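You operate a simulated robot arm through the tools that you are given. There is no shell and no other tool. Be economical: measure what you need, move in short steps, check, and stop when the job is done.

The job below is to be done with a simulated robot arm. You get a single attempt, and the scene is never put back.

JOB
Test the digital gauge beside the red tray against the master at about 200 kPa, then sort it.
Fine: PASS tray within 20 kPa, else ADJUST tray; vent the rig and back the pump off before unlocking.

The check looks at the end state, three seconds after you hand in, the way a careful person would. Anything else that was tipped, shoved, dropped, spilled or broken makes it a failure.

ROBOT AND FRAMES
A 6-joint arm with a two-finger parallel gripper, fixed in place. Base frame: the origin is at the foot of the arm, x ahead of it, y to its left, z up. Units: m, degrees, N and s.
Its first joint turns from -66.0 to 66.0 degrees. Payload 2.9 kg.
The TCP is the grasp point between the finger pads, 0.03 m short of the fingertips. In the tool frame z runs along the fingers and y along their closing line. The gripper opens to 0.11 m. The fingers are 0.02 m wide and 0.01 m thick; the gripper's body (0.048 by 0.112 m) begins 0.055 m behind the TCP.
Orientation is that of the tool frame in the base frame, as a unit quaternion [w, x, y, z]. With the fingers straight down and closing along the base's y, the tool's x points along the base's -x, its y along +y and its z along -z.

CONTROLS
- The arm moves only by the tool jog_arm. Its argument "motion" is a list of rows, each a list of 7 numbers: the finger opening in m, from 0 to 0.11, then the shift along the base's x, y, z in units of 400 mm (1.0 is 400 mm), then the turn, a rotation vector about the base's x, y, z in units of 90 degrees (1.0 is 90 degrees). In form: [[gripper, dx, dy, dz, wx, wy, wz], ...]. A call has 1 to 20 rows; each row is the pose to reach, as a shift and turn from the pose commanded when the call began. A call with a number of a shift or a turn outside -1 to 1 is refused whole. Each row takes 0.2 s and may step no farther than 0.05 m and 8.6 degrees from the row before; otherwise, or with a gripper value out of range, the whole call is refused. Where a pose cannot be reached the arm comes as near as it can. A force on the tool above 40 N (or 10 N above the force at the start of the call, whichever is more), or a blocked arm, ends the call early, and 0.2 s more pass. Each finger travels about 0.108 m/s and halts on what it meets, pressing with about 31 N; the grip force reading is that of the motor and also rises with nothing between the fingers. The clock runs only during rows and for 0.2 s after the last one: add rows that repeat a pose to give the fingers time. It gives the time, the measured TCP pose, the force on the tool (base axes), the opening and the grip force at its end, in the units of the frame above (readings bear some noise).
- Cameras (640 x 400 px; columns grow to the right, rows downward): "scene" is fixed at [0.067, 0.4195, 1.3958]; the picture's right is [-0.86, -0.51, 0.00], its down [-0.23, 0.39, -0.89] and it looks along [0.45, -0.76, -0.46] (base axes); focal length 340 px, centre (320, 200). "wrist" rides on the gripper at [-0.036, 0, -0.057] in the tool frame; the picture's right is [0.00, -1.00, 0.00], its down [0.97, 0.00, -0.24] and it looks along [0.24, 0.00, 0.97] (tool axes); focal length 218 px, centre (320, 200). There is no depth. A picture from a camera that has moved, and an enlarged one, comes with that camera's place and axes in the base frame and with its lens.
- get_image(camera): a new picture of that camera. No time passes.
- zoom(camera, box): a new picture of the part [left, top, right, bottom] of that camera's present view, enlarged. No time passes.
- close_job(): hands the job in; it is judged then, once.

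Work in short steps. Places have to be worked out from the pictures, the camera data and where the tool is seen: move nearer, look again, correct. Check each grasp and each placing, and mend what went wrong. You have 120 turns and 64 pictures in all, those below and enlarged ones among them. Open the gripper and draw the arm clear of the work before you hand the job in, unless the task says otherwise; then end with one line.

The tools are called after ">>>" as name(argument=value, ...) on one line, values as JSON. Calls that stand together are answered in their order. jog_arm: Moves the arm, as the interface text tells. Its arguments: {"type":"object","properties":{"motion":{"type":"array"}},"required":["motion"]} The other tools are called the same way: get_image (camera) takes a picture; zoom (camera, box) takes an enlarged picture of a part of a camera's view; close_job () hands the job in.

At the start:

```text
t: 0.0
tcp_pos: [0.2864, -0.2352, 1.2483]
tcp_rot: [0.0, 0.0, 1.0, 0.0]
force: [0.1, -0.5, 0.0]
width: 0.1101
grasp_force: 0.0
```

scene: 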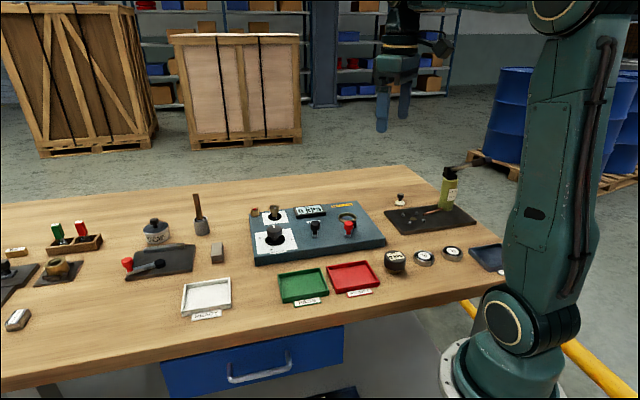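
wrist: 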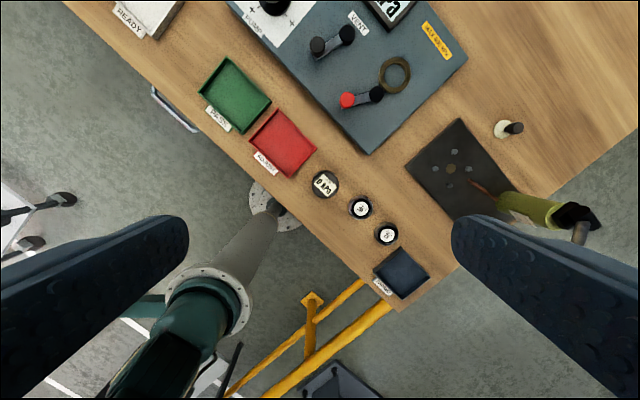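

I'll first look closely at the rig and the gauges.

>>> zoom(camera="scene", box=[240, 190, 400, 290])

>>> zoom(camera="scene", box=[370, 160, 530, 280])

>>> zoom(camera="wrist", box=[180, 0, 500, 200])

```text
4.00 times, centred on (320, 240) of scene
camera zoom: at [0.067, 0.4195, 1.3958], right [-0.86, -0.51, 0.0], down [-0.23, 0.39, -0.89], along [0.45, -0.76, -0.46], focal length 1359 px, centre (320, 40)
```

zoom: 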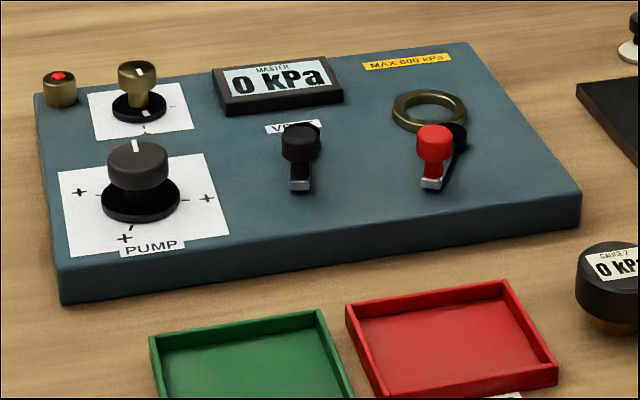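

```text
3.33 times, centred on (450, 220) of scene
camera zoom: at [0.067, 0.4195, 1.3958], right [-0.86, -0.51, 0.0], down [-0.23, 0.39, -0.89], along [0.45, -0.76, -0.46], focal length 1133 px, centre (-113, 133)
```

zoom: 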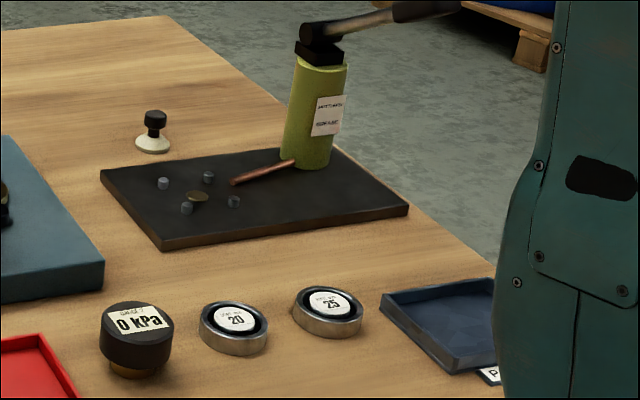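

```text
2.00 times, centred on (340, 100) of wrist
camera zoom: at [0.3228, -0.2344, 1.3034], right [0.0, -1.0, 0.0], down [-0.97, 0.0, 0.24], along [-0.24, 0.0, -0.97], focal length 436 px, centre (280, 400)
```

zoom: 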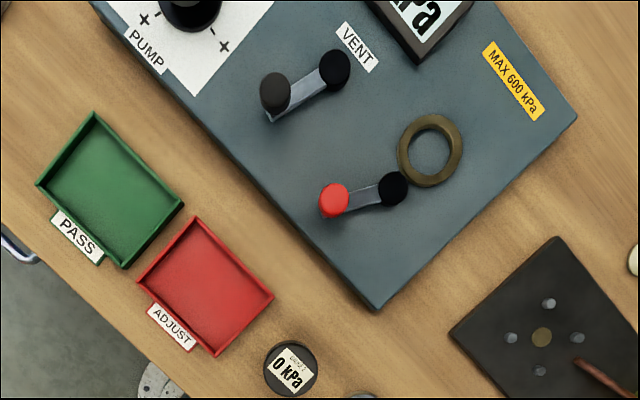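

The cameras and the TCP reading agree with each other. They put the gauge near (0.25, -0.245, 0.87), so the table is near z≈0.84 in the reported coordinates, not 0.296. Before trusting the frames, I'll make small test moves along each axis.

>>> jog_arm(motion=[[0.11, 0.1, 0, 0, 0, 0, 0], [0.11, 0.1, 0, 0, 0, 0, 0]])

>>> jog_arm(motion=[[0.11, 0, 0.1, 0, 0, 0, 0], [0.11, 0, 0.1, 0, 0, 0, 0]])

>>> jog_arm(motion=[[0.11, 0, 0, -0.1, 0, 0, 0], [0.11, 0, 0, -0.2, 0, 0, 0], [0.11, 0, 0, -0.2, 0, 0, 0]])

>>> get_image(camera="wrist")

```text
t: 0.6
tcp_pos: [0.3257, -0.2327, 1.2483]
tcp_rot: [0.0, 0.0, 1.0, 0.0]
force: [0.7, -0.6, 0.9]
width: 0.1101
grasp_force: 0.0
```

```text
t: 1.2
tcp_pos: [0.3255, -0.1925, 1.2474]
tcp_rot: [0.0, 0.0, 1.0, 0.0]
force: [0.4, -0.5, 0.2]
width: 0.1101
grasp_force: 0.0
```

```text
t: 2.0
tcp_pos: [0.3248, -0.1945, 1.1707]
tcp_rot: [0.0, 0.0, 1.0, 0.0]
force: [0.0, 0.1, -0.2]
width: 0.1098
grasp_force: 0.0
```

```text
58 pictures are left
camera wrist: at [0.3613, -0.1946, 1.2253], right [0.0, -1.0, 0.0], down [-0.97, 0.0, 0.24], along [-0.24, 0.0, -0.97], focal length 218 px, centre (320, 200)
```

wrist: 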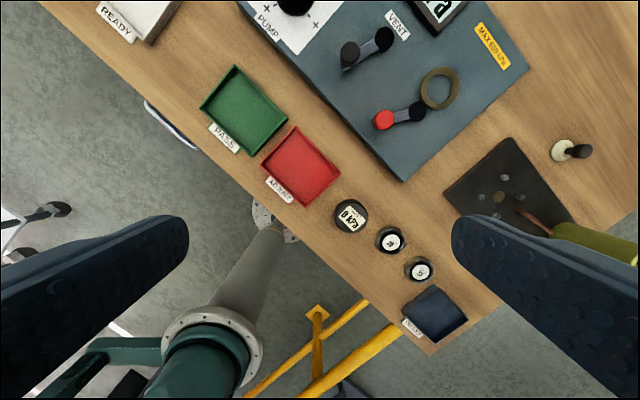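

Jogging follows the reported axes. The arm's base sits on a column, and the table really is around z≈0.84. I'll move above the rig to look more closely.

>>> jog_arm(motion=[[0.11, 0.1, -0.05, 0, 0, 0, 0], [0.11, 0.2, -0.1, 0, 0, 0, 0], [0.11, 0.3, -0.15, 0, 0, 0, 0], [0.11, 0.4, -0.2, 0, 0, 0, 0], [0.11, 0.4, -0.2, 0, 0, 0, 0]])

>>> get_image(camera="wrist")

```text
t: 3.2
tcp_pos: [0.4878, -0.2726, 1.1701]
tcp_rot: [0.0, -0.001, 1.0, 0.0]
force: [0.6, -0.3, 0.5]
width: 0.1099
grasp_force: 0.0
```

```text
57 pictures are left
camera wrist: at [0.524, -0.2732, 1.2262], right [0.0, -1.0, 0.0], down [-0.97, 0.0, 0.24], along [-0.24, 0.0, -0.97], focal length 218 px, centre (320, 200)
```

wrist: 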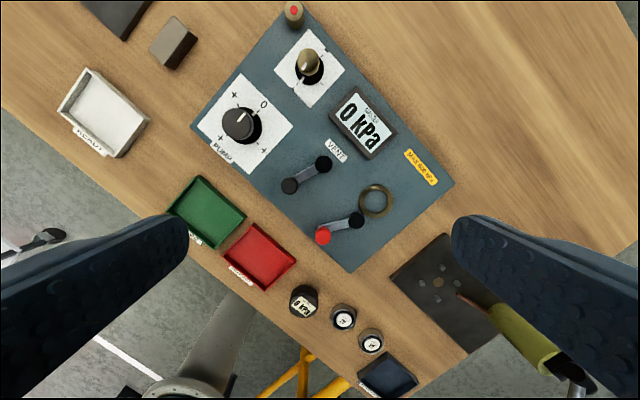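

Reaching out over the rig works. I'll zoom in on the rig to read its markings.

>>> zoom(camera="wrist", box=[190, 0, 350, 100])

>>> zoom(camera="wrist", box=[190, 80, 350, 180])

>>> zoom(camera="wrist", box=[270, 130, 430, 230])

>>> zoom(camera="wrist", box=[220, 230, 400, 342])

```text
4.00 times, centred on (270, 50) of wrist
camera zoom: at [0.524, -0.2732, 1.2262], right [0.0, -1.0, 0.0], down [-0.97, 0.0, 0.24], along [-0.24, 0.0, -0.97], focal length 873 px, centre (520, 800)
```

zoom: 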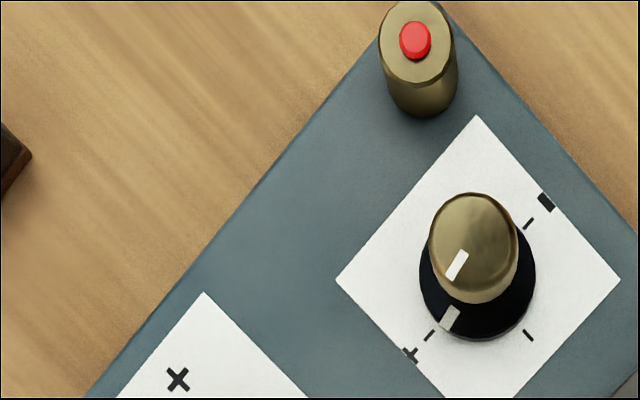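

```text
4.00 times, centred on (270, 130) of wrist
camera zoom: at [0.524, -0.2732, 1.2262], right [0.0, -1.0, 0.0], down [-0.97, 0.0, 0.24], along [-0.24, 0.0, -0.97], focal length 873 px, centre (520, 480)
```

zoom: 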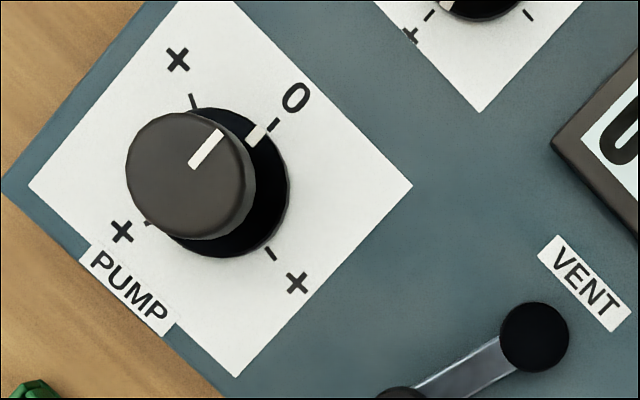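

```text
4.00 times, centred on (350, 180) of wrist
camera zoom: at [0.524, -0.2732, 1.2262], right [0.0, -1.0, 0.0], down [-0.97, 0.0, 0.24], along [-0.24, 0.0, -0.97], focal length 873 px, centre (200, 280)
```

zoom: 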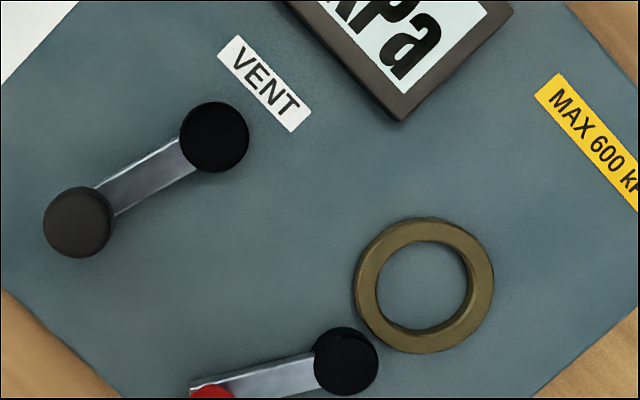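

```text
3.56 times, centred on (310, 286) of wrist
camera zoom: at [0.524, -0.2732, 1.2262], right [0.0, -1.0, 0.0], down [-0.97, 0.0, 0.24], along [-0.24, 0.0, -0.97], focal length 776 px, centre (356, -106)
```

zoom: 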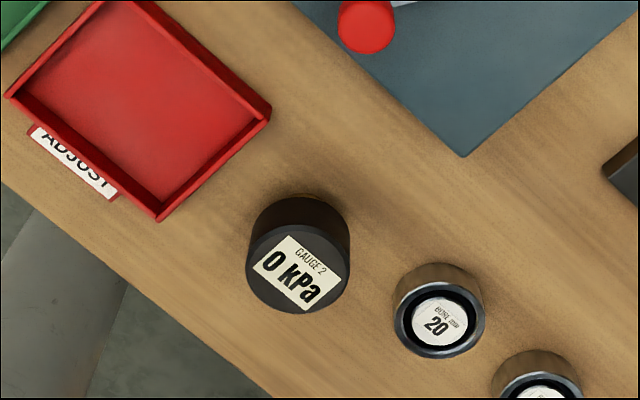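

The rig sits at about -45°, with its top at z≈0.879. Gauge 2's top is near (0.249, -0.244, 0.90). I'll turn the tool -45° to line up with the rig and move above the gauge.

>>> jog_arm(motion=[[0.075, -0.075, 0.009, -0.044, 0, 0, -0.0625], [0.075, -0.15, 0.018, -0.0875, 0, 0, -0.125], [0.075, -0.224, 0.027, -0.131, 0, 0, -0.1875], [0.075, -0.3, 0.036, -0.175, 0, 0, -0.25], [0.075, -0.373, 0.045, -0.219, 0, 0, -0.3125], [0.075, -0.448, 0.054, -0.2625, 0, 0, -0.375], [0.075, -0.522, 0.063, -0.306, 0, 0, -0.4375], [0.075, -0.597, 0.0715, -0.35, 0, 0, -0.5], [0.075, -0.597, 0.0715, -0.35, 0, 0, -0.5]])

>>> get_image(camera="wrist")

```text
t: 5.2
tcp_pos: [0.2481, -0.2469, 1.0274]
tcp_rot: [0.0, 0.384, 0.923, 0.0]
force: [0.1, 0.2, 0.0]
width: 0.0752
grasp_force: 0.0
```

```text
52 pictures are left
camera wrist: at [0.2739, -0.2735, 1.0833], right [-0.71, -0.71, 0.0], down [-0.69, 0.69, 0.24], along [-0.17, 0.17, -0.97], focal length 218 px, centre (320, 200)
```

wrist: 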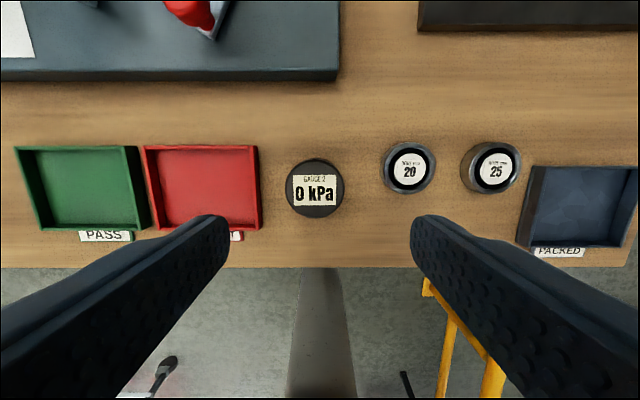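

The gauge is centred and the view is square to the rig, with about 4 mm to correct along the closing line. I'll go down around it.

>>> jog_arm(motion=[[0.075, 0.007, 0.0075, -0.09, 0, 0, 0], [0.075, 0.007, 0.0075, -0.18, 0, 0, 0], [0.075, 0.007, 0.0075, -0.27, 0, 0, 0], [0.075, 0.007, 0.0075, -0.355, 0, 0, 0], [0.075, 0.007, 0.0075, -0.355, 0, 0, 0]])

>>> get_image(camera="wrist")

```text
t: 6.3
tcp_pos: [0.2496, -0.2436, 0.8904]
tcp_rot: [0.0, 0.383, 0.924, 0.0]
force: [-3.9, 2.6, 11.3]
width: 0.0751
grasp_force: 0.0
stopped in row 5: the force on the tool passed its limit (the readings are from after the stop); the commanded pose is now the measured one
```

```text
51 pictures are left
camera wrist: at [0.276, -0.2693, 0.9457], right [-0.71, -0.71, 0.0], down [-0.69, 0.69, 0.24], along [-0.17, 0.17, -0.97], focal length 218 px, centre (320, 200)
```

wrist: 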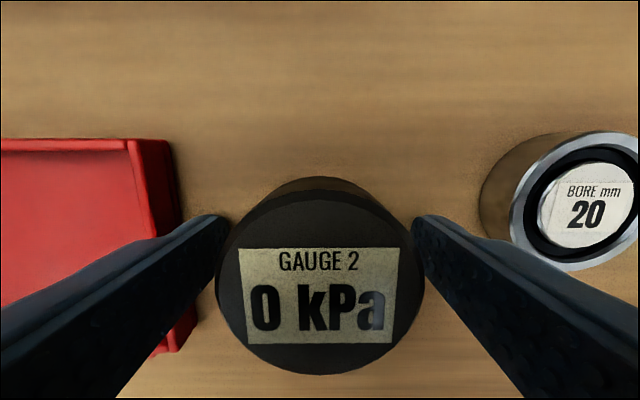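

Something pressed upward on the tool with the fingertips at z≈0.860, most likely the table. I'll lift 4 mm and check that the force goes away.

>>> jog_arm(motion=[[0.075, 0, 0, 0.01, 0, 0, 0], [0.075, 0, 0, 0.01, 0, 0, 0]])

>>> get_image(camera="scene")

>>> zoom(camera="scene", box=[340, 220, 440, 300])

```text
t: 6.9
tcp_pos: [0.2519, -0.2439, 0.8952]
tcp_rot: [0.001, 0.383, 0.924, 0.0]
force: [0.2, -0.4, -0.5]
width: 0.0749
grasp_force: 0.1
```

```text
50 pictures are left
```

scene: 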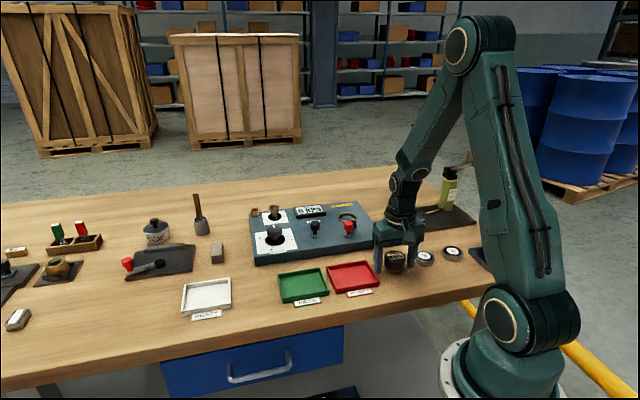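

```text
5.00 times, centred on (390, 260) of scene
camera zoom: at [0.067, 0.4195, 1.3958], right [-0.86, -0.51, 0.0], down [-0.23, 0.39, -0.89], along [0.45, -0.76, -0.46], focal length 1699 px, centre (-30, -100)
```

zoom: 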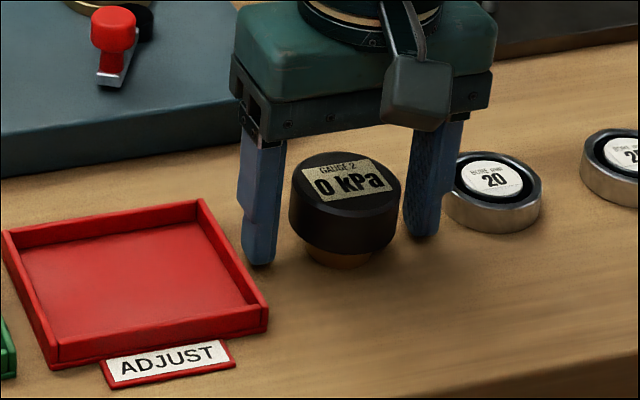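

The force has cleared and the tips are just above the table, so the table is at z≈0.86. I'll close on the gauge body here.

>>> jog_arm(motion=[[0.06, 0, 0, -0.004, 0, 0, 0], [0.05, 0, 0, -0.004, 0, 0, 0], [0.04, 0, 0, -0.004, 0, 0, 0], [0.04, 0, 0, -0.004, 0, 0, 0], [0.04, 0, 0, -0.004, 0, 0, 0]])

>>> jog_arm(motion=[[0.04, 0, 0, 0.1, 0, 0, 0], [0.04, 0, 0, 0.2, 0, 0, 0], [0.04, 0, 0, 0.2, 0, 0, 0]])

>>> get_image(camera="wrist")

```text
t: 8.1
tcp_pos: [0.2509, -0.2437, 0.8929]
tcp_rot: [0.001, 0.383, 0.924, 0.0]
force: [0.9, -0.1, 4.7]
width: 0.0513
grasp_force: 31.3
```

```text
t: 8.9
tcp_pos: [0.2486, -0.2439, 0.972]
tcp_rot: [0.0, 0.383, 0.924, -0.001]
force: [-0.2, -0.9, -2.7]
width: 0.0514
grasp_force: 30.8
```

```text
48 pictures are left
camera wrist: at [0.275, -0.2698, 1.0266], right [-0.71, -0.71, 0.0], down [-0.69, 0.69, 0.24], along [-0.17, 0.17, -0.97], focal length 218 px, centre (320, 200)
```

wrist: 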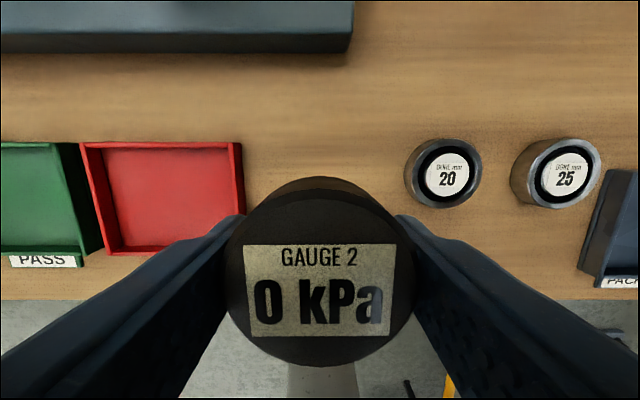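

The gauge is held securely (51 mm, 31 N). I'll carry it to above the brass socket ring, near (0.438, -0.364).

>>> jog_arm(motion=[[0.04, 0.08, -0.05, 0.05, 0, 0, 0], [0.04, 0.16, -0.1, 0.1, 0, 0, 0], [0.04, 0.24, -0.15, 0.1, 0, 0, 0], [0.04, 0.32, -0.2, 0.1, 0, 0, 0], [0.04, 0.4, -0.25, 0.1, 0, 0, 0], [0.04, 0.471, -0.3, 0.1, 0, 0, 0], [0.04, 0.471, -0.3, 0.1, 0, 0, 0]])

>>> get_image(camera="wrist")

>>> zoom(camera="scene", box=[270, 160, 430, 260])

```text
t: 10.5
tcp_pos: [0.44, -0.3646, 1.0137]
tcp_rot: [0.0, 0.383, 0.924, 0.0]
force: [0.4, 0.1, -2.5]
width: 0.0514
grasp_force: 31.0
```

```text
47 pictures are left
camera wrist: at [0.4664, -0.3902, 1.0684], right [-0.71, -0.71, 0.0], down [-0.69, 0.69, 0.24], along [-0.17, 0.17, -0.97], focal length 218 px, centre (320, 200)
```

wrist: 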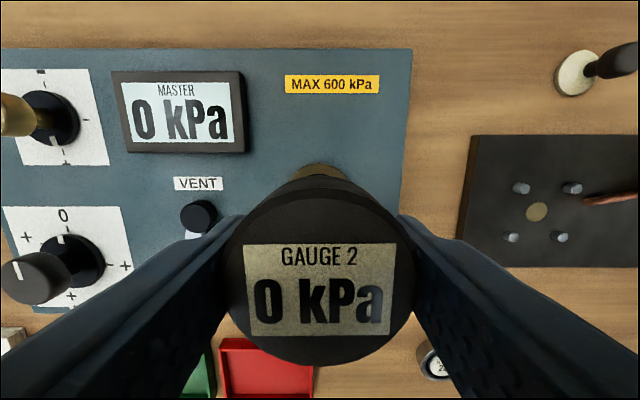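

```text
4.00 times, centred on (350, 210) of scene
camera zoom: at [0.0671, 0.4194, 1.3958], right [-0.86, -0.51, 0.0], down [-0.23, 0.39, -0.89], along [0.45, -0.76, -0.46], focal length 1359 px, centre (200, 160)
```

zoom: 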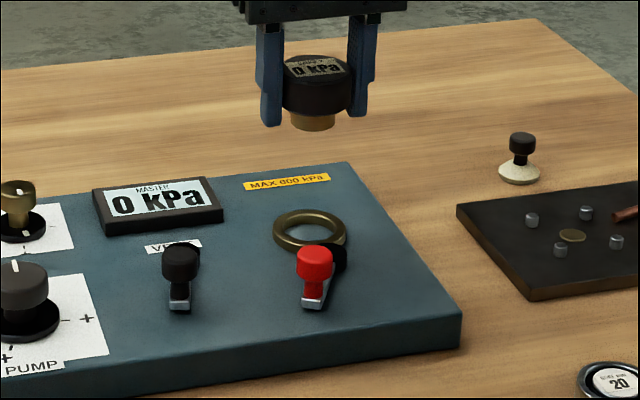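

The grip is low: the fingertips reach past the body, and the ring (outer about 57 mm) would catch them. I'll set the gauge back on the table, regrip about 11 mm higher and return.

>>> jog_arm(motion=[[0.04, -0.08, 0.05, 0, 0, 0, 0], [0.04, -0.16, 0.1, 0, 0, 0, 0], [0.04, -0.24, 0.15, 0, 0, 0, 0], [0.04, -0.32, 0.2, 0, 0, 0, 0], [0.04, -0.4, 0.25, -0.05, 0, 0, 0], [0.04, -0.471, 0.3, -0.1, 0, 0, 0], [0.04, -0.471, 0.3, -0.2, 0, 0, 0], [0.04, -0.471, 0.3, -0.28, 0, 0, 0], [0.04, -0.471, 0.3, -0.298, 0, 0, 0], [0.04, -0.471, 0.3, -0.298, 0, 0, 0]])

>>> jog_arm(motion=[[0.07, 0, 0, 0, 0, 0, 0], [0.07, 0, 0, 0, 0, 0, 0], [0.07, 0, 0, 0.015, 0, 0, 0], [0.07, 0, 0, 0.03, 0, 0, 0], [0.045, 0, 0, 0.03, 0, 0, 0], [0.04, 0, 0, 0.03, 0, 0, 0], [0.04, 0, 0, 0.03, 0, 0, 0]])

```text
t: 12.7
tcp_pos: [0.2524, -0.2443, 0.8915]
tcp_rot: [0.001, 0.382, 0.924, -0.001]
force: [-3.5, 1.2, 23.9]
width: 0.0515
grasp_force: 30.7
```

```text
t: 14.3
tcp_pos: [0.2504, -0.2432, 0.9044]
tcp_rot: [0.0, 0.383, 0.924, 0.0]
force: [1.0, 0.7, -0.5]
width: 0.0512
grasp_force: 31.1
```

Regripped at 0.904. I'll carry it back to above the socket and lower partway.

>>> jog_arm(motion=[[0.04, 0, 0, 0.1, 0, 0, 0], [0.04, 0, 0, 0.2, 0, 0, 0], [0.04, 0.08, -0.05, 0.25, 0, 0, 0], [0.04, 0.16, -0.1, 0.25, 0, 0, 0], [0.04, 0.24, -0.15, 0.25, 0, 0, 0], [0.04, 0.32, -0.2, 0.25, 0, 0, 0], [0.04, 0.4, -0.25, 0.25, 0, 0, 0], [0.04, 0.469, -0.301, 0.25, 0, 0, 0], [0.04, 0.469, -0.301, 0.17, 0, 0, 0], [0.04, 0.469, -0.301, 0.1, 0, 0, 0], [0.04, 0.469, -0.301, 0.1, 0, 0, 0]])

>>> zoom(camera="scene", box=[300, 180, 396, 240])

>>> get_image(camera="wrist")

```text
t: 16.7
tcp_pos: [0.4379, -0.3641, 0.9461]
tcp_rot: [0.0, 0.382, 0.924, 0.0]
force: [0.1, -0.1, -2.6]
width: 0.0515
grasp_force: 30.8
```

```text
6.67 times, centred on (348, 210) of scene
camera zoom: at [0.0671, 0.4194, 1.3958], right [-0.86, -0.51, 0.0], down [-0.23, 0.39, -0.89], along [0.45, -0.76, -0.46], focal length 2265 px, centre (133, 133)
```

zoom: 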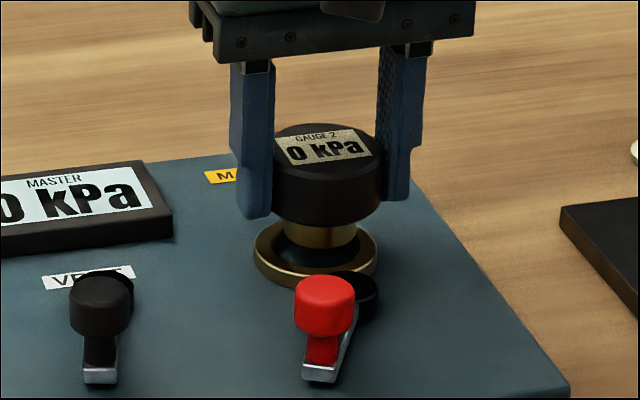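

```text
44 pictures are left
camera wrist: at [0.4637, -0.3909, 1.0013], right [-0.71, -0.71, 0.0], down [-0.69, 0.69, 0.24], along [-0.17, 0.17, -0.97], focal length 218 px, centre (320, 200)
```

wrist: 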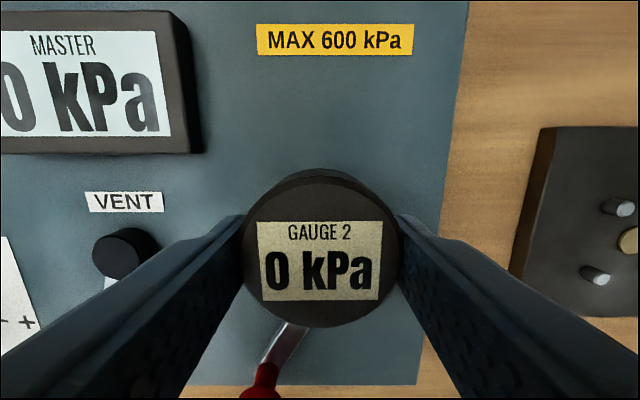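

With refined camera axes the ring's top is at z≈0.893, and its centre is about 2 mm to the left of the foot. I'll correct that and lower in small steps.

>>> jog_arm(motion=[[0.04, 0.002, 0.004, 0, 0, 0, 0], [0.04, 0.002, 0.004, -0.015, 0, 0, 0], [0.04, 0.002, 0.004, -0.03, 0, 0, 0], [0.04, 0.002, 0.004, -0.038, 0, 0, 0], [0.04, 0.002, 0.004, -0.038, 0, 0, 0]])

>>> zoom(camera="scene", box=[300, 180, 396, 240])

```text
t: 17.9
tcp_pos: [0.4398, -0.3619, 0.9313]
tcp_rot: [0.004, 0.383, 0.924, 0.0]
force: [-1.6, 10.9, 27.1]
width: 0.0515
grasp_force: 31.6
```

```text
6.67 times, centred on (348, 210) of scene
camera zoom: at [0.0666, 0.4201, 1.3956], right [-0.86, -0.51, 0.0], down [-0.23, 0.39, -0.89], along [0.45, -0.76, -0.46], focal length 2265 px, centre (133, 133)
```

zoom: 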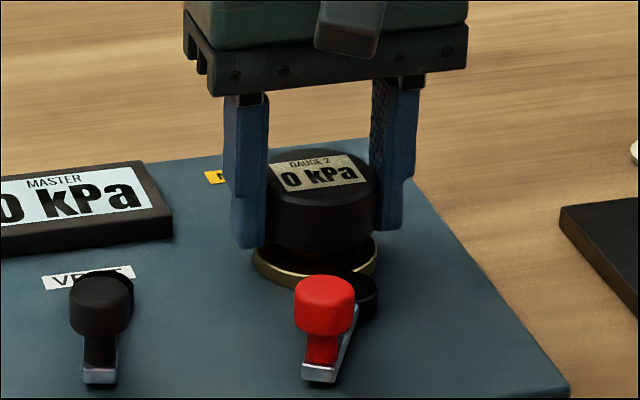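

By geometry the foot has bottomed inside the ring: the force is upward and the foot's centre matches the ring's base. I'll ease up slightly, release and look.

>>> jog_arm(motion=[[0.04, 0, 0, 0.003, 0, 0, 0], [0.055, 0, 0, 0.003, 0, 0, 0], [0.07, 0, 0, 0.003, 0, 0, 0], [0.07, 0, 0, 0.003, 0, 0, 0]])

>>> jog_arm(motion=[[0.075, 0, 0, 0.08, 0, 0, 0], [0.075, 0, 0, 0.18, 0, 0, 0], [0.075, 0, 0, 0.25, 0, 0, 0], [0.075, 0, 0, 0.25, 0, 0, 0]])

>>> get_image(camera="wrist")

>>> zoom(camera="scene", box=[300, 180, 396, 240])

```text
t: 18.9
tcp_pos: [0.4376, -0.3636, 0.9301]
tcp_rot: [0.0, 0.383, 0.924, 0.0]
force: [0.2, 0.2, -0.5]
width: 0.0698
grasp_force: 0.1
```

```text
t: 19.9
tcp_pos: [0.4401, -0.3618, 1.0304]
tcp_rot: [0.001, 0.383, 0.924, -0.001]
force: [0.4, -0.1, 0.4]
width: 0.075
grasp_force: 0.1
```

```text
42 pictures are left
camera wrist: at [0.4659, -0.3879, 1.0867], right [-0.71, -0.71, 0.0], down [-0.69, 0.69, 0.24], along [-0.17, 0.17, -0.97], focal length 218 px, centre (320, 200)
```

wrist: 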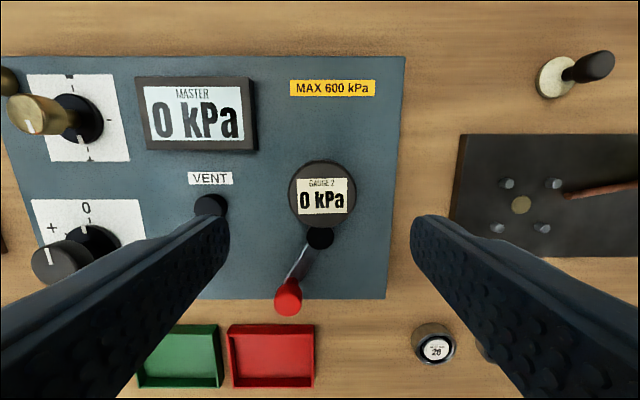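

```text
6.67 times, centred on (348, 210) of scene
camera zoom: at [0.067, 0.4195, 1.3958], right [-0.86, -0.51, 0.0], down [-0.23, 0.39, -0.89], along [0.45, -0.76, -0.46], focal length 2265 px, centre (133, 133)
```

zoom: 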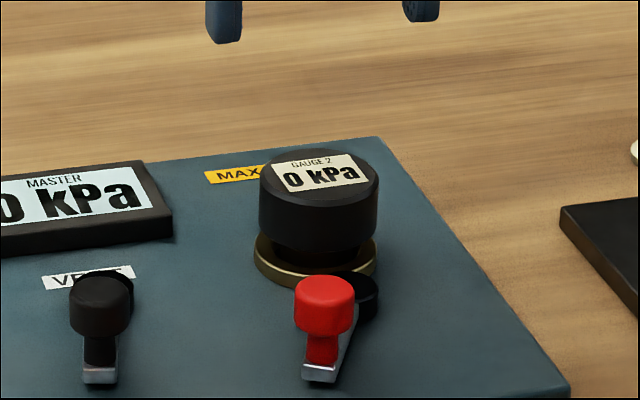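

The gauge is seated level in the socket. Next I'll move toward the operator side to look straight down on the two levers.

>>> jog_arm(motion=[[0.09, -0.045, 0.097, 0, 0, 0, 0], [0.11, -0.089, 0.194, 0, 0, 0, 0], [0.11, -0.089, 0.194, 0, 0, 0, 0]])

>>> get_image(camera="wrist")

```text
t: 20.7
tcp_pos: [0.4038, -0.2842, 1.0307]
tcp_rot: [0.001, 0.382, 0.924, 0.0]
force: [-0.1, 0.1, 0.5]
width: 0.1102
grasp_force: 0.1
```

```text
40 pictures are left
camera wrist: at [0.4299, -0.3098, 1.086], right [-0.71, -0.71, 0.0], down [-0.69, 0.69, 0.24], along [-0.17, 0.17, -0.97], focal length 218 px, centre (320, 200)
```

wrist: 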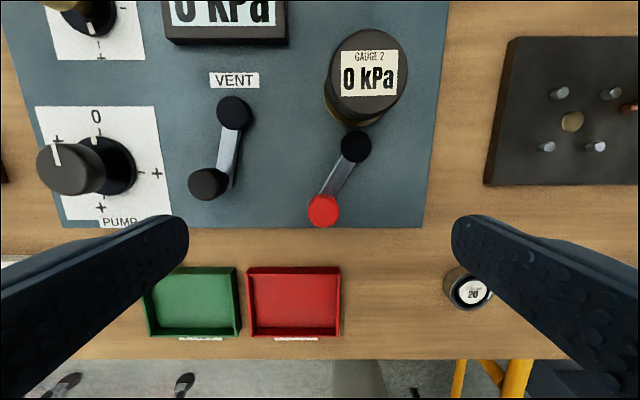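

Red lever: pivot near (0.409, -0.331), knob near (0.393, -0.278) with its top at about 0.925. I'll lower the open fingers loosely over the red knob.

>>> jog_arm(motion=[[0.06, -0.029, 0.018, -0.05, 0, 0, 0], [0.045, -0.029, 0.018, -0.12, 0, 0, 0], [0.045, -0.029, 0.018, -0.18, 0, 0, 0], [0.045, -0.029, 0.018, -0.18, 0, 0, 0]])

>>> get_image(camera="wrist")

```text
t: 21.7
tcp_pos: [0.3916, -0.2776, 0.9598]
tcp_rot: [0.0, 0.382, 0.924, 0.0]
force: [0.6, -1.1, -1.4]
width: 0.045
grasp_force: 0.3
```

```text
39 pictures are left
camera wrist: at [0.4167, -0.3042, 1.0149], right [-0.71, -0.71, 0.0], down [-0.69, 0.69, 0.24], along [-0.17, 0.17, -0.97], focal length 218 px, centre (320, 200)
```

wrist: 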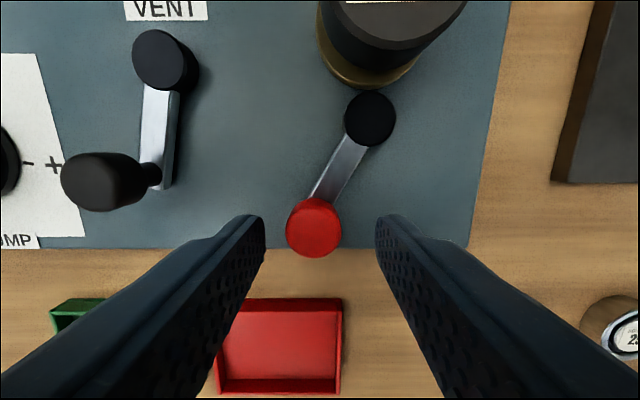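

The knob is centred between the tips. I'll go down 2 cm and try a gentle swing to the right (toward -e1).

>>> jog_arm(motion=[[0.045, 0, 0, -0.03, 0, 0, 0], [0.045, 0, 0, -0.055, 0, 0, 0], [0.045, 0, 0, -0.055, 0, 0, 0], [0.045, -0.015, -0.015, -0.055, 0, 0, 0], [0.045, -0.03, -0.03, -0.055, 0, 0, 0], [0.045, -0.045, -0.045, -0.055, 0, 0, 0], [0.045, -0.045, -0.045, -0.055, 0, 0, 0]])

>>> get_image(camera="wrist")

```text
t: 23.3
tcp_pos: [0.3745, -0.2944, 0.9376]
tcp_rot: [0.0, 0.382, 0.924, -0.001]
force: [0.1, 1.2, 0.7]
width: 0.0454
grasp_force: 0.2
```

```text
38 pictures are left
camera wrist: at [0.3992, -0.321, 0.9928], right [-0.71, -0.71, 0.0], down [-0.69, 0.69, 0.24], along [-0.17, 0.17, -0.97], focal length 218 px, centre (320, 200)
```

wrist: 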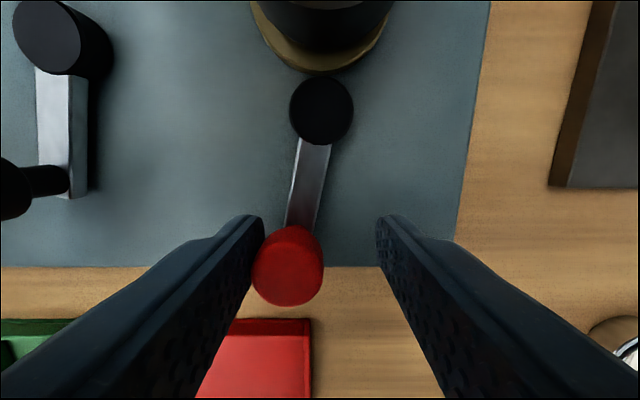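

The lever swings freely to the right. I'll keep going along its arc about the pivot, turning the tool with it.

>>> jog_arm(motion=[[0.045, -0.026, -0.015, 0, 0, 0, 0], [0.045, -0.0355, -0.031, 0, 0, 0, 0.089], [0.045, -0.043, -0.0485, 0, 0, 0, 0.178], [0.045, -0.0475, -0.0665, 0, 0, 0, 0.267], [0.045, -0.0495, -0.085, 0, 0, 0, 0.356], [0.045, -0.049, -0.104, 0, 0, 0, 0.444], [0.045, -0.049, -0.104, 0, 0, 0, 0.444]])

>>> get_image(camera="wrist")

```text
t: 24.9
tcp_pos: [0.3552, -0.3353, 0.9361]
tcp_rot: [0.001, 0.039, 0.999, 0.003]
force: [13.9, 28.7, 1.5]
width: 0.0598
grasp_force: 14.9
```

```text
37 pictures are left
camera wrist: at [0.3916, -0.3383, 0.9927], right [-0.08, -1.0, -0.01], down [-0.97, 0.08, 0.24], along [-0.24, 0.02, -0.97], focal length 218 px, centre (320, 200)
```

wrist: 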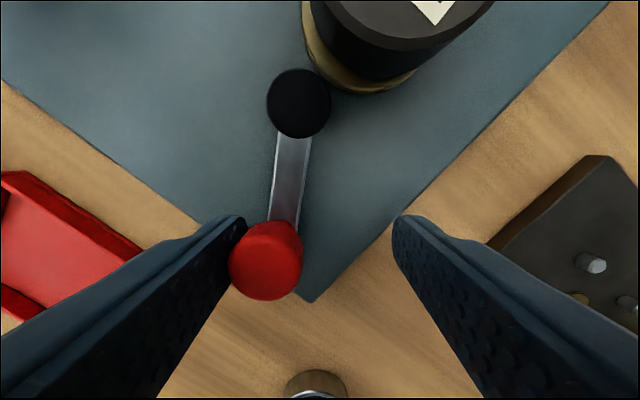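

The lever met a stop after about 60° of travel, so it should now be locked. I'll back off slightly, lift clear and look.

>>> jog_arm(motion=[[0.06, 0, 0.02, 0, 0, 0, 0], [0.06, 0, 0.02, 0.08, 0, 0, -0.05], [0.06, 0, 0.02, 0.16, 0, 0, -0.14], [0.06, 0.02, 0.05, 0.24, 0, 0, -0.23], [0.08, 0.08, 0.12, 0.26, 0, 0, -0.32], [0.11, 0.14, 0.2, 0.26, 0, 0, -0.41], [0.11, 0.16, 0.25, 0.26, 0, 0, -0.444], [0.11, 0.16, 0.25, 0.26, 0, 0, -0.444]])

>>> get_image(camera="wrist")

>>> zoom(camera="scene", box=[240, 180, 400, 280])

```text
t: 26.7
tcp_pos: [0.4179, -0.2375, 1.041]
tcp_rot: [-0.001, 0.383, 0.924, 0.0]
force: [0.2, -1.1, -0.4]
width: 0.1103
grasp_force: 0.1
```

```text
36 pictures are left
camera wrist: at [0.4439, -0.2639, 1.0974], right [-0.71, -0.71, 0.0], down [-0.69, 0.69, 0.24], along [-0.17, 0.17, -0.97], focal length 218 px, centre (320, 200)
```

wrist: 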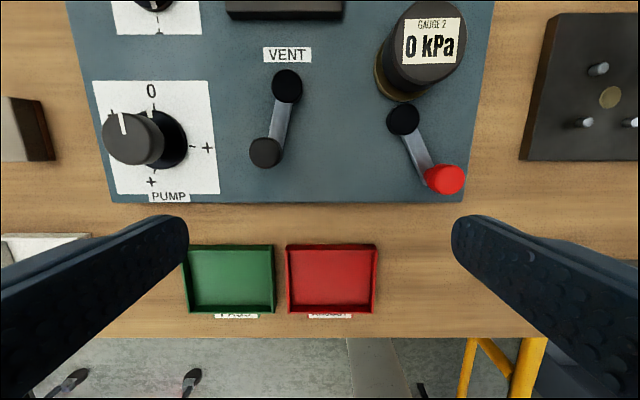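

```text
4.00 times, centred on (320, 230) of scene
camera zoom: at [0.067, 0.4195, 1.3958], right [-0.86, -0.51, 0.0], down [-0.23, 0.39, -0.89], along [0.45, -0.76, -0.46], focal length 1359 px, centre (320, 80)
```

zoom: 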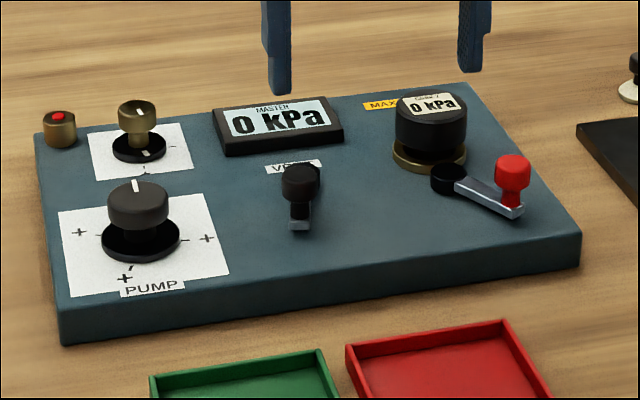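

The red lever now points right and should be locked. The pump knob is near (0.552, -0.165) with its top at about 0.925. I'll move over it and turn the tool back by 45° to leave room for a clockwise turn.

>>> jog_arm(motion=[[0.09, 0.056, 0.03, -0.015, 0, 0, 0.083], [0.08, 0.112, 0.06, -0.03, 0, 0, 0.167], [0.075, 0.167, 0.09, -0.05, 0, 0, 0.25], [0.075, 0.223, 0.12, -0.065, 0, 0, 0.333], [0.075, 0.28, 0.15, -0.08, 0, 0, 0.417], [0.075, 0.335, 0.181, -0.1, 0, 0, 0.5], [0.075, 0.335, 0.181, -0.1, 0, 0, 0.5]])

>>> get_image(camera="wrist")

```text
t: 28.3
tcp_pos: [0.5527, -0.1663, 1.0005]
tcp_rot: [0.0, -0.001, 1.0, 0.0]
force: [-0.3, 0.5, 0.3]
width: 0.0752
grasp_force: 0.1
```

```text
34 pictures are left
camera wrist: at [0.5886, -0.166, 1.0569], right [0.0, -1.0, 0.0], down [-0.97, 0.0, 0.24], along [-0.24, 0.0, -0.97], focal length 218 px, centre (320, 200)
```

wrist: 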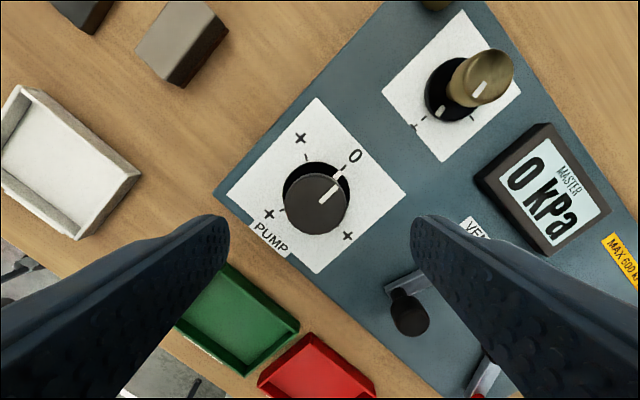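

The knob is centred within 2 mm. I'll go down and grip it.

>>> jog_arm(motion=[[0.07, 0, 0.005, -0.06, 0, 0, 0], [0.065, 0, 0.005, -0.12, 0, 0, 0], [0.065, 0, 0.005, -0.163, 0, 0, 0], [0.065, 0, 0.005, -0.163, 0, 0, 0], [0.045, 0, 0.005, -0.163, 0, 0, 0], [0.03, 0, 0.005, -0.163, 0, 0, 0], [0.03, 0, 0.005, -0.163, 0, 0, 0]])

>>> zoom(camera="scene", box=[230, 180, 390, 280])

```text
t: 29.9
tcp_pos: [0.5513, -0.1629, 0.9358]
tcp_rot: [0.0, -0.002, 1.0, 0.001]
force: [1.0, 14.0, -1.7]
width: 0.0395
grasp_force: 44.9
```

```text
4.00 times, centred on (310, 230) of scene
camera zoom: at [0.0671, 0.4198, 1.3957], right [-0.86, -0.51, 0.0], down [-0.23, 0.39, -0.89], along [0.45, -0.76, -0.46], focal length 1359 px, centre (360, 80)
```

zoom: 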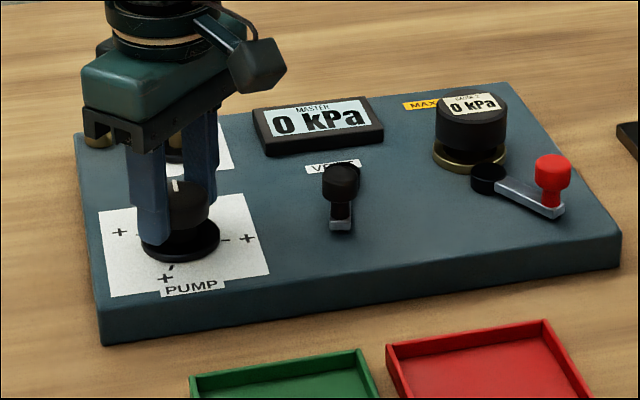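

Gripped, with a small side load; I'll shift 1.5 mm to relieve it, turn 40° clockwise and check the master.

>>> jog_arm(motion=[[0.03, 0, 0.004, 0, 0, 0, 0], [0.03, 0, 0.004, 0, 0, 0, -0.09], [0.03, 0, 0.004, 0, 0, 0, -0.18], [0.03, 0, 0.004, 0, 0, 0, -0.27], [0.03, 0, 0.004, 0, 0, 0, -0.36], [0.03, 0, 0.004, 0, 0, 0, -0.45], [0.03, 0, 0.004, 0, 0, 0, -0.45]])

>>> zoom(camera="scene", box=[230, 180, 390, 280])

```text
t: 31.5
tcp_pos: [0.5507, -0.1625, 0.9354]
tcp_rot: [0.0, 0.35, 0.937, -0.001]
force: [0.9, -22.1, -14.9]
width: 0.0393
grasp_force: 45.5
```

```text
4.00 times, centred on (310, 230) of scene
camera zoom: at [0.0673, 0.4188, 1.396], right [-0.86, -0.51, 0.0], down [-0.23, 0.39, -0.89], along [0.45, -0.76, -0.46], focal length 1359 px, centre (360, 80)
```

zoom: 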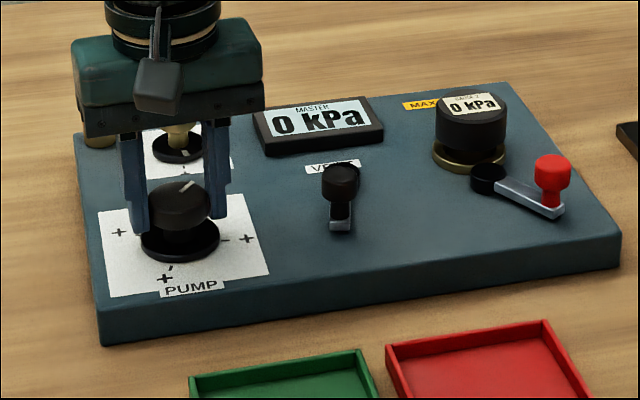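

The knob turned about 40° but the master stayed at 0, so the vent is probably open. I'll turn the knob back to 0, release and lift.

>>> jog_arm(motion=[[0.03, 0, 0, 0, 0, 0, 0.09], [0.03, 0, 0, 0, 0, 0, 0.18], [0.03, 0, 0, 0, 0, 0, 0.27], [0.03, 0, 0, 0, 0, 0, 0.36], [0.03, 0, 0, 0, 0, 0, 0.45], [0.03, 0, 0, 0, 0, 0, 0.45], [0.05, 0, 0, 0, 0, 0, 0.45], [0.065, 0, 0, 0, 0, 0, 0.45], [0.065, 0, 0, 0.1, 0, 0, 0.45], [0.065, 0, 0, 0.2, 0, 0, 0.45], [0.065, 0, 0, 0.2, 0, 0, 0.45]])

>>> get_image(camera="wrist")

```text
t: 33.9
tcp_pos: [0.5535, -0.1618, 1.0157]
tcp_rot: [0.0, 0.0, 1.0, 0.0]
force: [0.2, 0.4, -0.4]
width: 0.065
grasp_force: 0.0
```

```text
31 pictures are left
camera wrist: at [0.5896, -0.162, 1.0713], right [0.0, -1.0, 0.0], down [-0.97, 0.0, 0.24], along [-0.24, 0.0, -0.97], focal length 218 px, centre (320, 200)
```

wrist: 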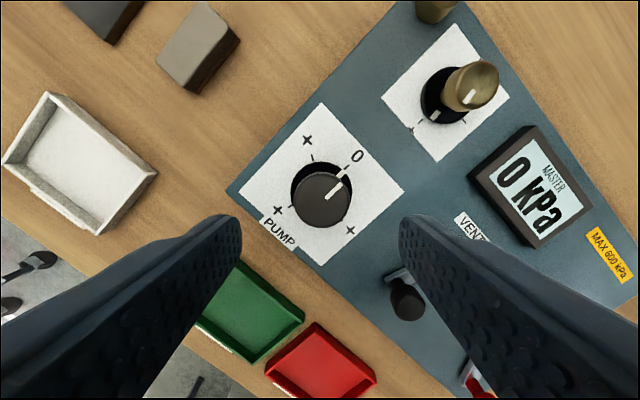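

The pump is back at 0. The vent knob is near (0.470, -0.231), so I'll straddle it with the tool square to the rig.

>>> jog_arm(motion=[[0.06, -0.035, -0.03, 0, 0, 0, -0.083], [0.055, -0.07, -0.058, 0, 0, 0, -0.167], [0.05, -0.105, -0.087, 0, 0, 0, -0.25], [0.045, -0.14, -0.115, -0.02, 0, 0, -0.333], [0.045, -0.175, -0.144, -0.06, 0, 0, -0.417], [0.045, -0.209, -0.1725, -0.1, 0, 0, -0.5], [0.045, -0.209, -0.1725, -0.1, 0, 0, -0.5]])

>>> get_image(camera="wrist")

```text
t: 35.5
tcp_pos: [0.4678, -0.2326, 0.9766]
tcp_rot: [0.001, 0.384, 0.923, 0.0]
force: [0.1, 0.1, 0.0]
width: 0.045
grasp_force: 0.1
```

```text
30 pictures are left
camera wrist: at [0.4931, -0.2576, 1.0322], right [-0.71, -0.71, 0.0], down [-0.69, 0.69, 0.24], along [-0.17, 0.17, -0.97], focal length 218 px, centre (320, 200)
```

wrist: 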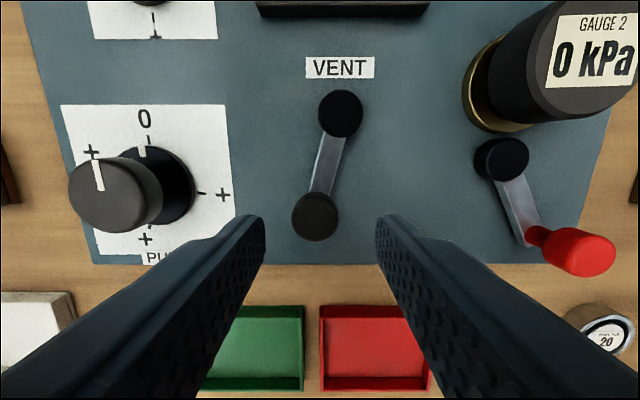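

The vent lever (pivot near (0.498, -0.278)) sits about 15° left of straight. I'll lower over it and swing it right along its arc, as I did with the red one.

>>> jog_arm(motion=[[0.045, 0, 0, -0.05, 0, 0, 0], [0.045, 0, 0, -0.097, 0, 0, 0], [0.045, 0, 0, -0.097, 0, 0, 0], [0.045, -0.03, -0.0225, -0.097, 0, 0, 0], [0.045, -0.041, -0.036, -0.097, 0, 0, 0], [0.045, -0.051, -0.0525, -0.097, 0, 0, 0.089], [0.045, -0.059, -0.071, -0.097, 0, 0, 0.178], [0.045, -0.0635, -0.0895, -0.097, 0, 0, 0.267], [0.045, -0.0655, -0.107, -0.097, 0, 0, 0.345], [0.045, -0.0655, -0.107, -0.097, 0, 0, 0.345]])

>>> get_image(camera="wrist")

```text
t: 36.9
tcp_pos: [0.4576, -0.2412, 0.9374]
tcp_rot: [0.008, 0.326, 0.945, 0.003]
force: [18.8, 17.9, -5.2]
width: 0.0571
grasp_force: 12.4
stopped in row 6: the force on the tool passed its limit (the readings are from after the stop); the commanded pose is now the measured one
```

```text
29 pictures are left
camera wrist: at [0.4847, -0.2655, 0.9948], right [-0.62, -0.79, -0.01], down [-0.77, 0.6, 0.23], along [-0.17, 0.15, -0.97], focal length 218 px, centre (320, 200)
```

wrist: 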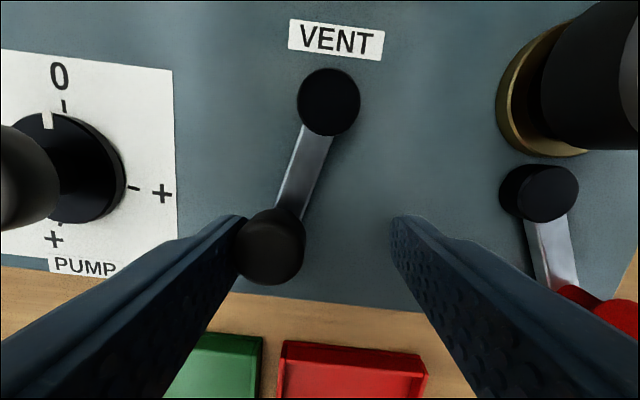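

The vent is already at its right-hand stop, so it must swing left. I'll go back and push it left along the arc.

>>> jog_arm(motion=[[0.045, 0.03, 0.027, 0, 0, 0, -0.078], [0.045, 0.053, 0.04, 0, 0, 0, -0.16], [0.045, 0.072, 0.045, 0, 0, 0, -0.25], [0.045, 0.091, 0.0475, 0, 0, 0, -0.34], [0.045, 0.111, 0.0475, 0, 0, 0, -0.43], [0.045, 0.13, 0.045, 0, 0, 0, -0.52], [0.045, 0.149, 0.0395, 0, 0, 0, -0.61], [0.045, 0.167, 0.031, 0, 0, 0, -0.7], [0.045, 0.167, 0.031, 0, 0, 0, -0.7]])

>>> get_image(camera="wrist")

```text
t: 38.9
tcp_pos: [0.5207, -0.2348, 0.9384]
tcp_rot: [0.005, 0.777, 0.63, -0.002]
force: [-0.1, -0.4, 1.1]
width: 0.0453
grasp_force: 0.6
```

```text
28 pictures are left
camera wrist: at [0.5131, -0.2694, 0.9946], right [-0.98, 0.21, -0.01], down [0.2, 0.95, 0.23], along [0.05, 0.23, -0.97], focal length 218 px, centre (320, 200)
```

wrist: 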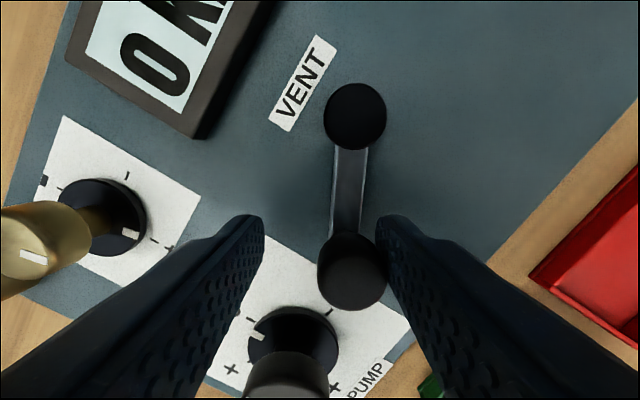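

The lever is following and no stop yet (about 76° now). I'll continue further left.

>>> jog_arm(motion=[[0.045, 0.018, -0.0065, 0, 0, 0, -0.08], [0.045, 0.035, -0.0155, 0, 0, 0, -0.16], [0.045, 0.0505, -0.027, 0, 0, 0, -0.2], [0.045, 0.0593, -0.035, 0, 0, 0, -0.2], [0.045, 0.0593, -0.035, 0, 0, 0, -0.2]])

>>> get_image(camera="wrist")

```text
t: 39.9
tcp_pos: [0.5385, -0.2441, 0.9374]
tcp_rot: [-0.006, 0.865, 0.502, -0.01]
force: [-24.2, 13.5, 8.9]
width: 0.0591
grasp_force: 14.1
stopped in row 5: the force on the tool passed its limit (the readings are from after the stop); the commanded pose is now the measured one
```

```text
27 pictures are left
camera wrist: at [0.5218, -0.2759, 0.9924], right [-0.87, 0.5, 0.02], down [0.49, 0.84, 0.23], along [0.1, 0.21, -0.97], focal length 218 px, centre (320, 200)
```

wrist: 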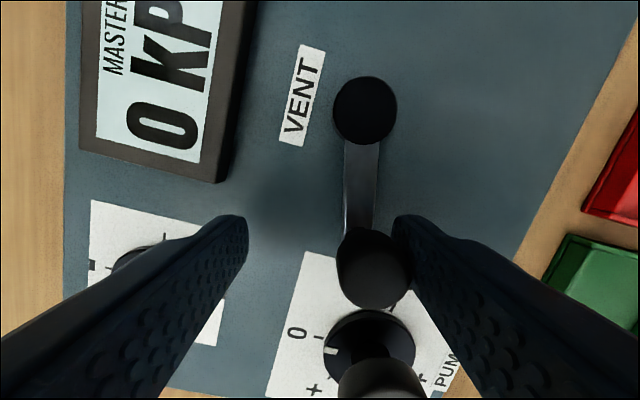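

The vent hit its left stop, 60° from where it started. I'll back off, lift, unwind the tool and return over the pump knob.

>>> jog_arm(motion=[[0.06, 0.012, -0.006, 0, 0, 0, 0], [0.06, 0.012, -0.006, 0.08, 0, 0, 0.05], [0.065, 0.012, -0.006, 0.16, 0, 0, 0.14], [0.065, 0.012, 0.03, 0.16, 0, 0, 0.23], [0.065, 0.02, 0.07, 0.16, 0, 0, 0.32], [0.065, 0.025, 0.11, 0.16, 0, 0, 0.41], [0.065, 0.03, 0.15, 0.16, 0, 0, 0.5], [0.065, 0.035, 0.18, 0.16, 0, 0, 0.59], [0.065, 0.035, 0.205, 0.16, 0, 0, 0.68], [0.065, 0.035, 0.205, 0.16, 0, 0, 0.77], [0.065, 0.035, 0.205, 0.16, 0, 0, 0.86], [0.065, 0.035, 0.205, 0.16, 0, 0, 0.9], [0.065, 0.035, 0.205, 0.16, 0, 0, 0.9]])

>>> get_image(camera="wrist")

```text
t: 42.7
tcp_pos: [0.5552, -0.1636, 1.0005]
tcp_rot: [0.003, 0.331, 0.944, -0.006]
force: [0.2, 0.0, 0.1]
width: 0.0651
grasp_force: 0.0
```

```text
26 pictures are left
camera wrist: at [0.5835, -0.1862, 1.0571], right [-0.62, -0.78, 0.01], down [-0.76, 0.61, 0.23], along [-0.19, 0.14, -0.97], focal length 218 px, centre (320, 200)
```

wrist: 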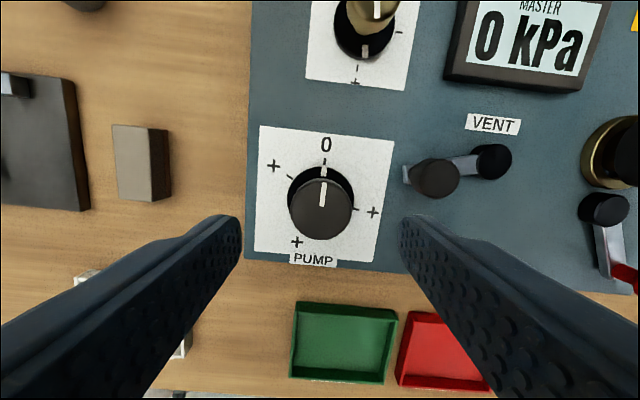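

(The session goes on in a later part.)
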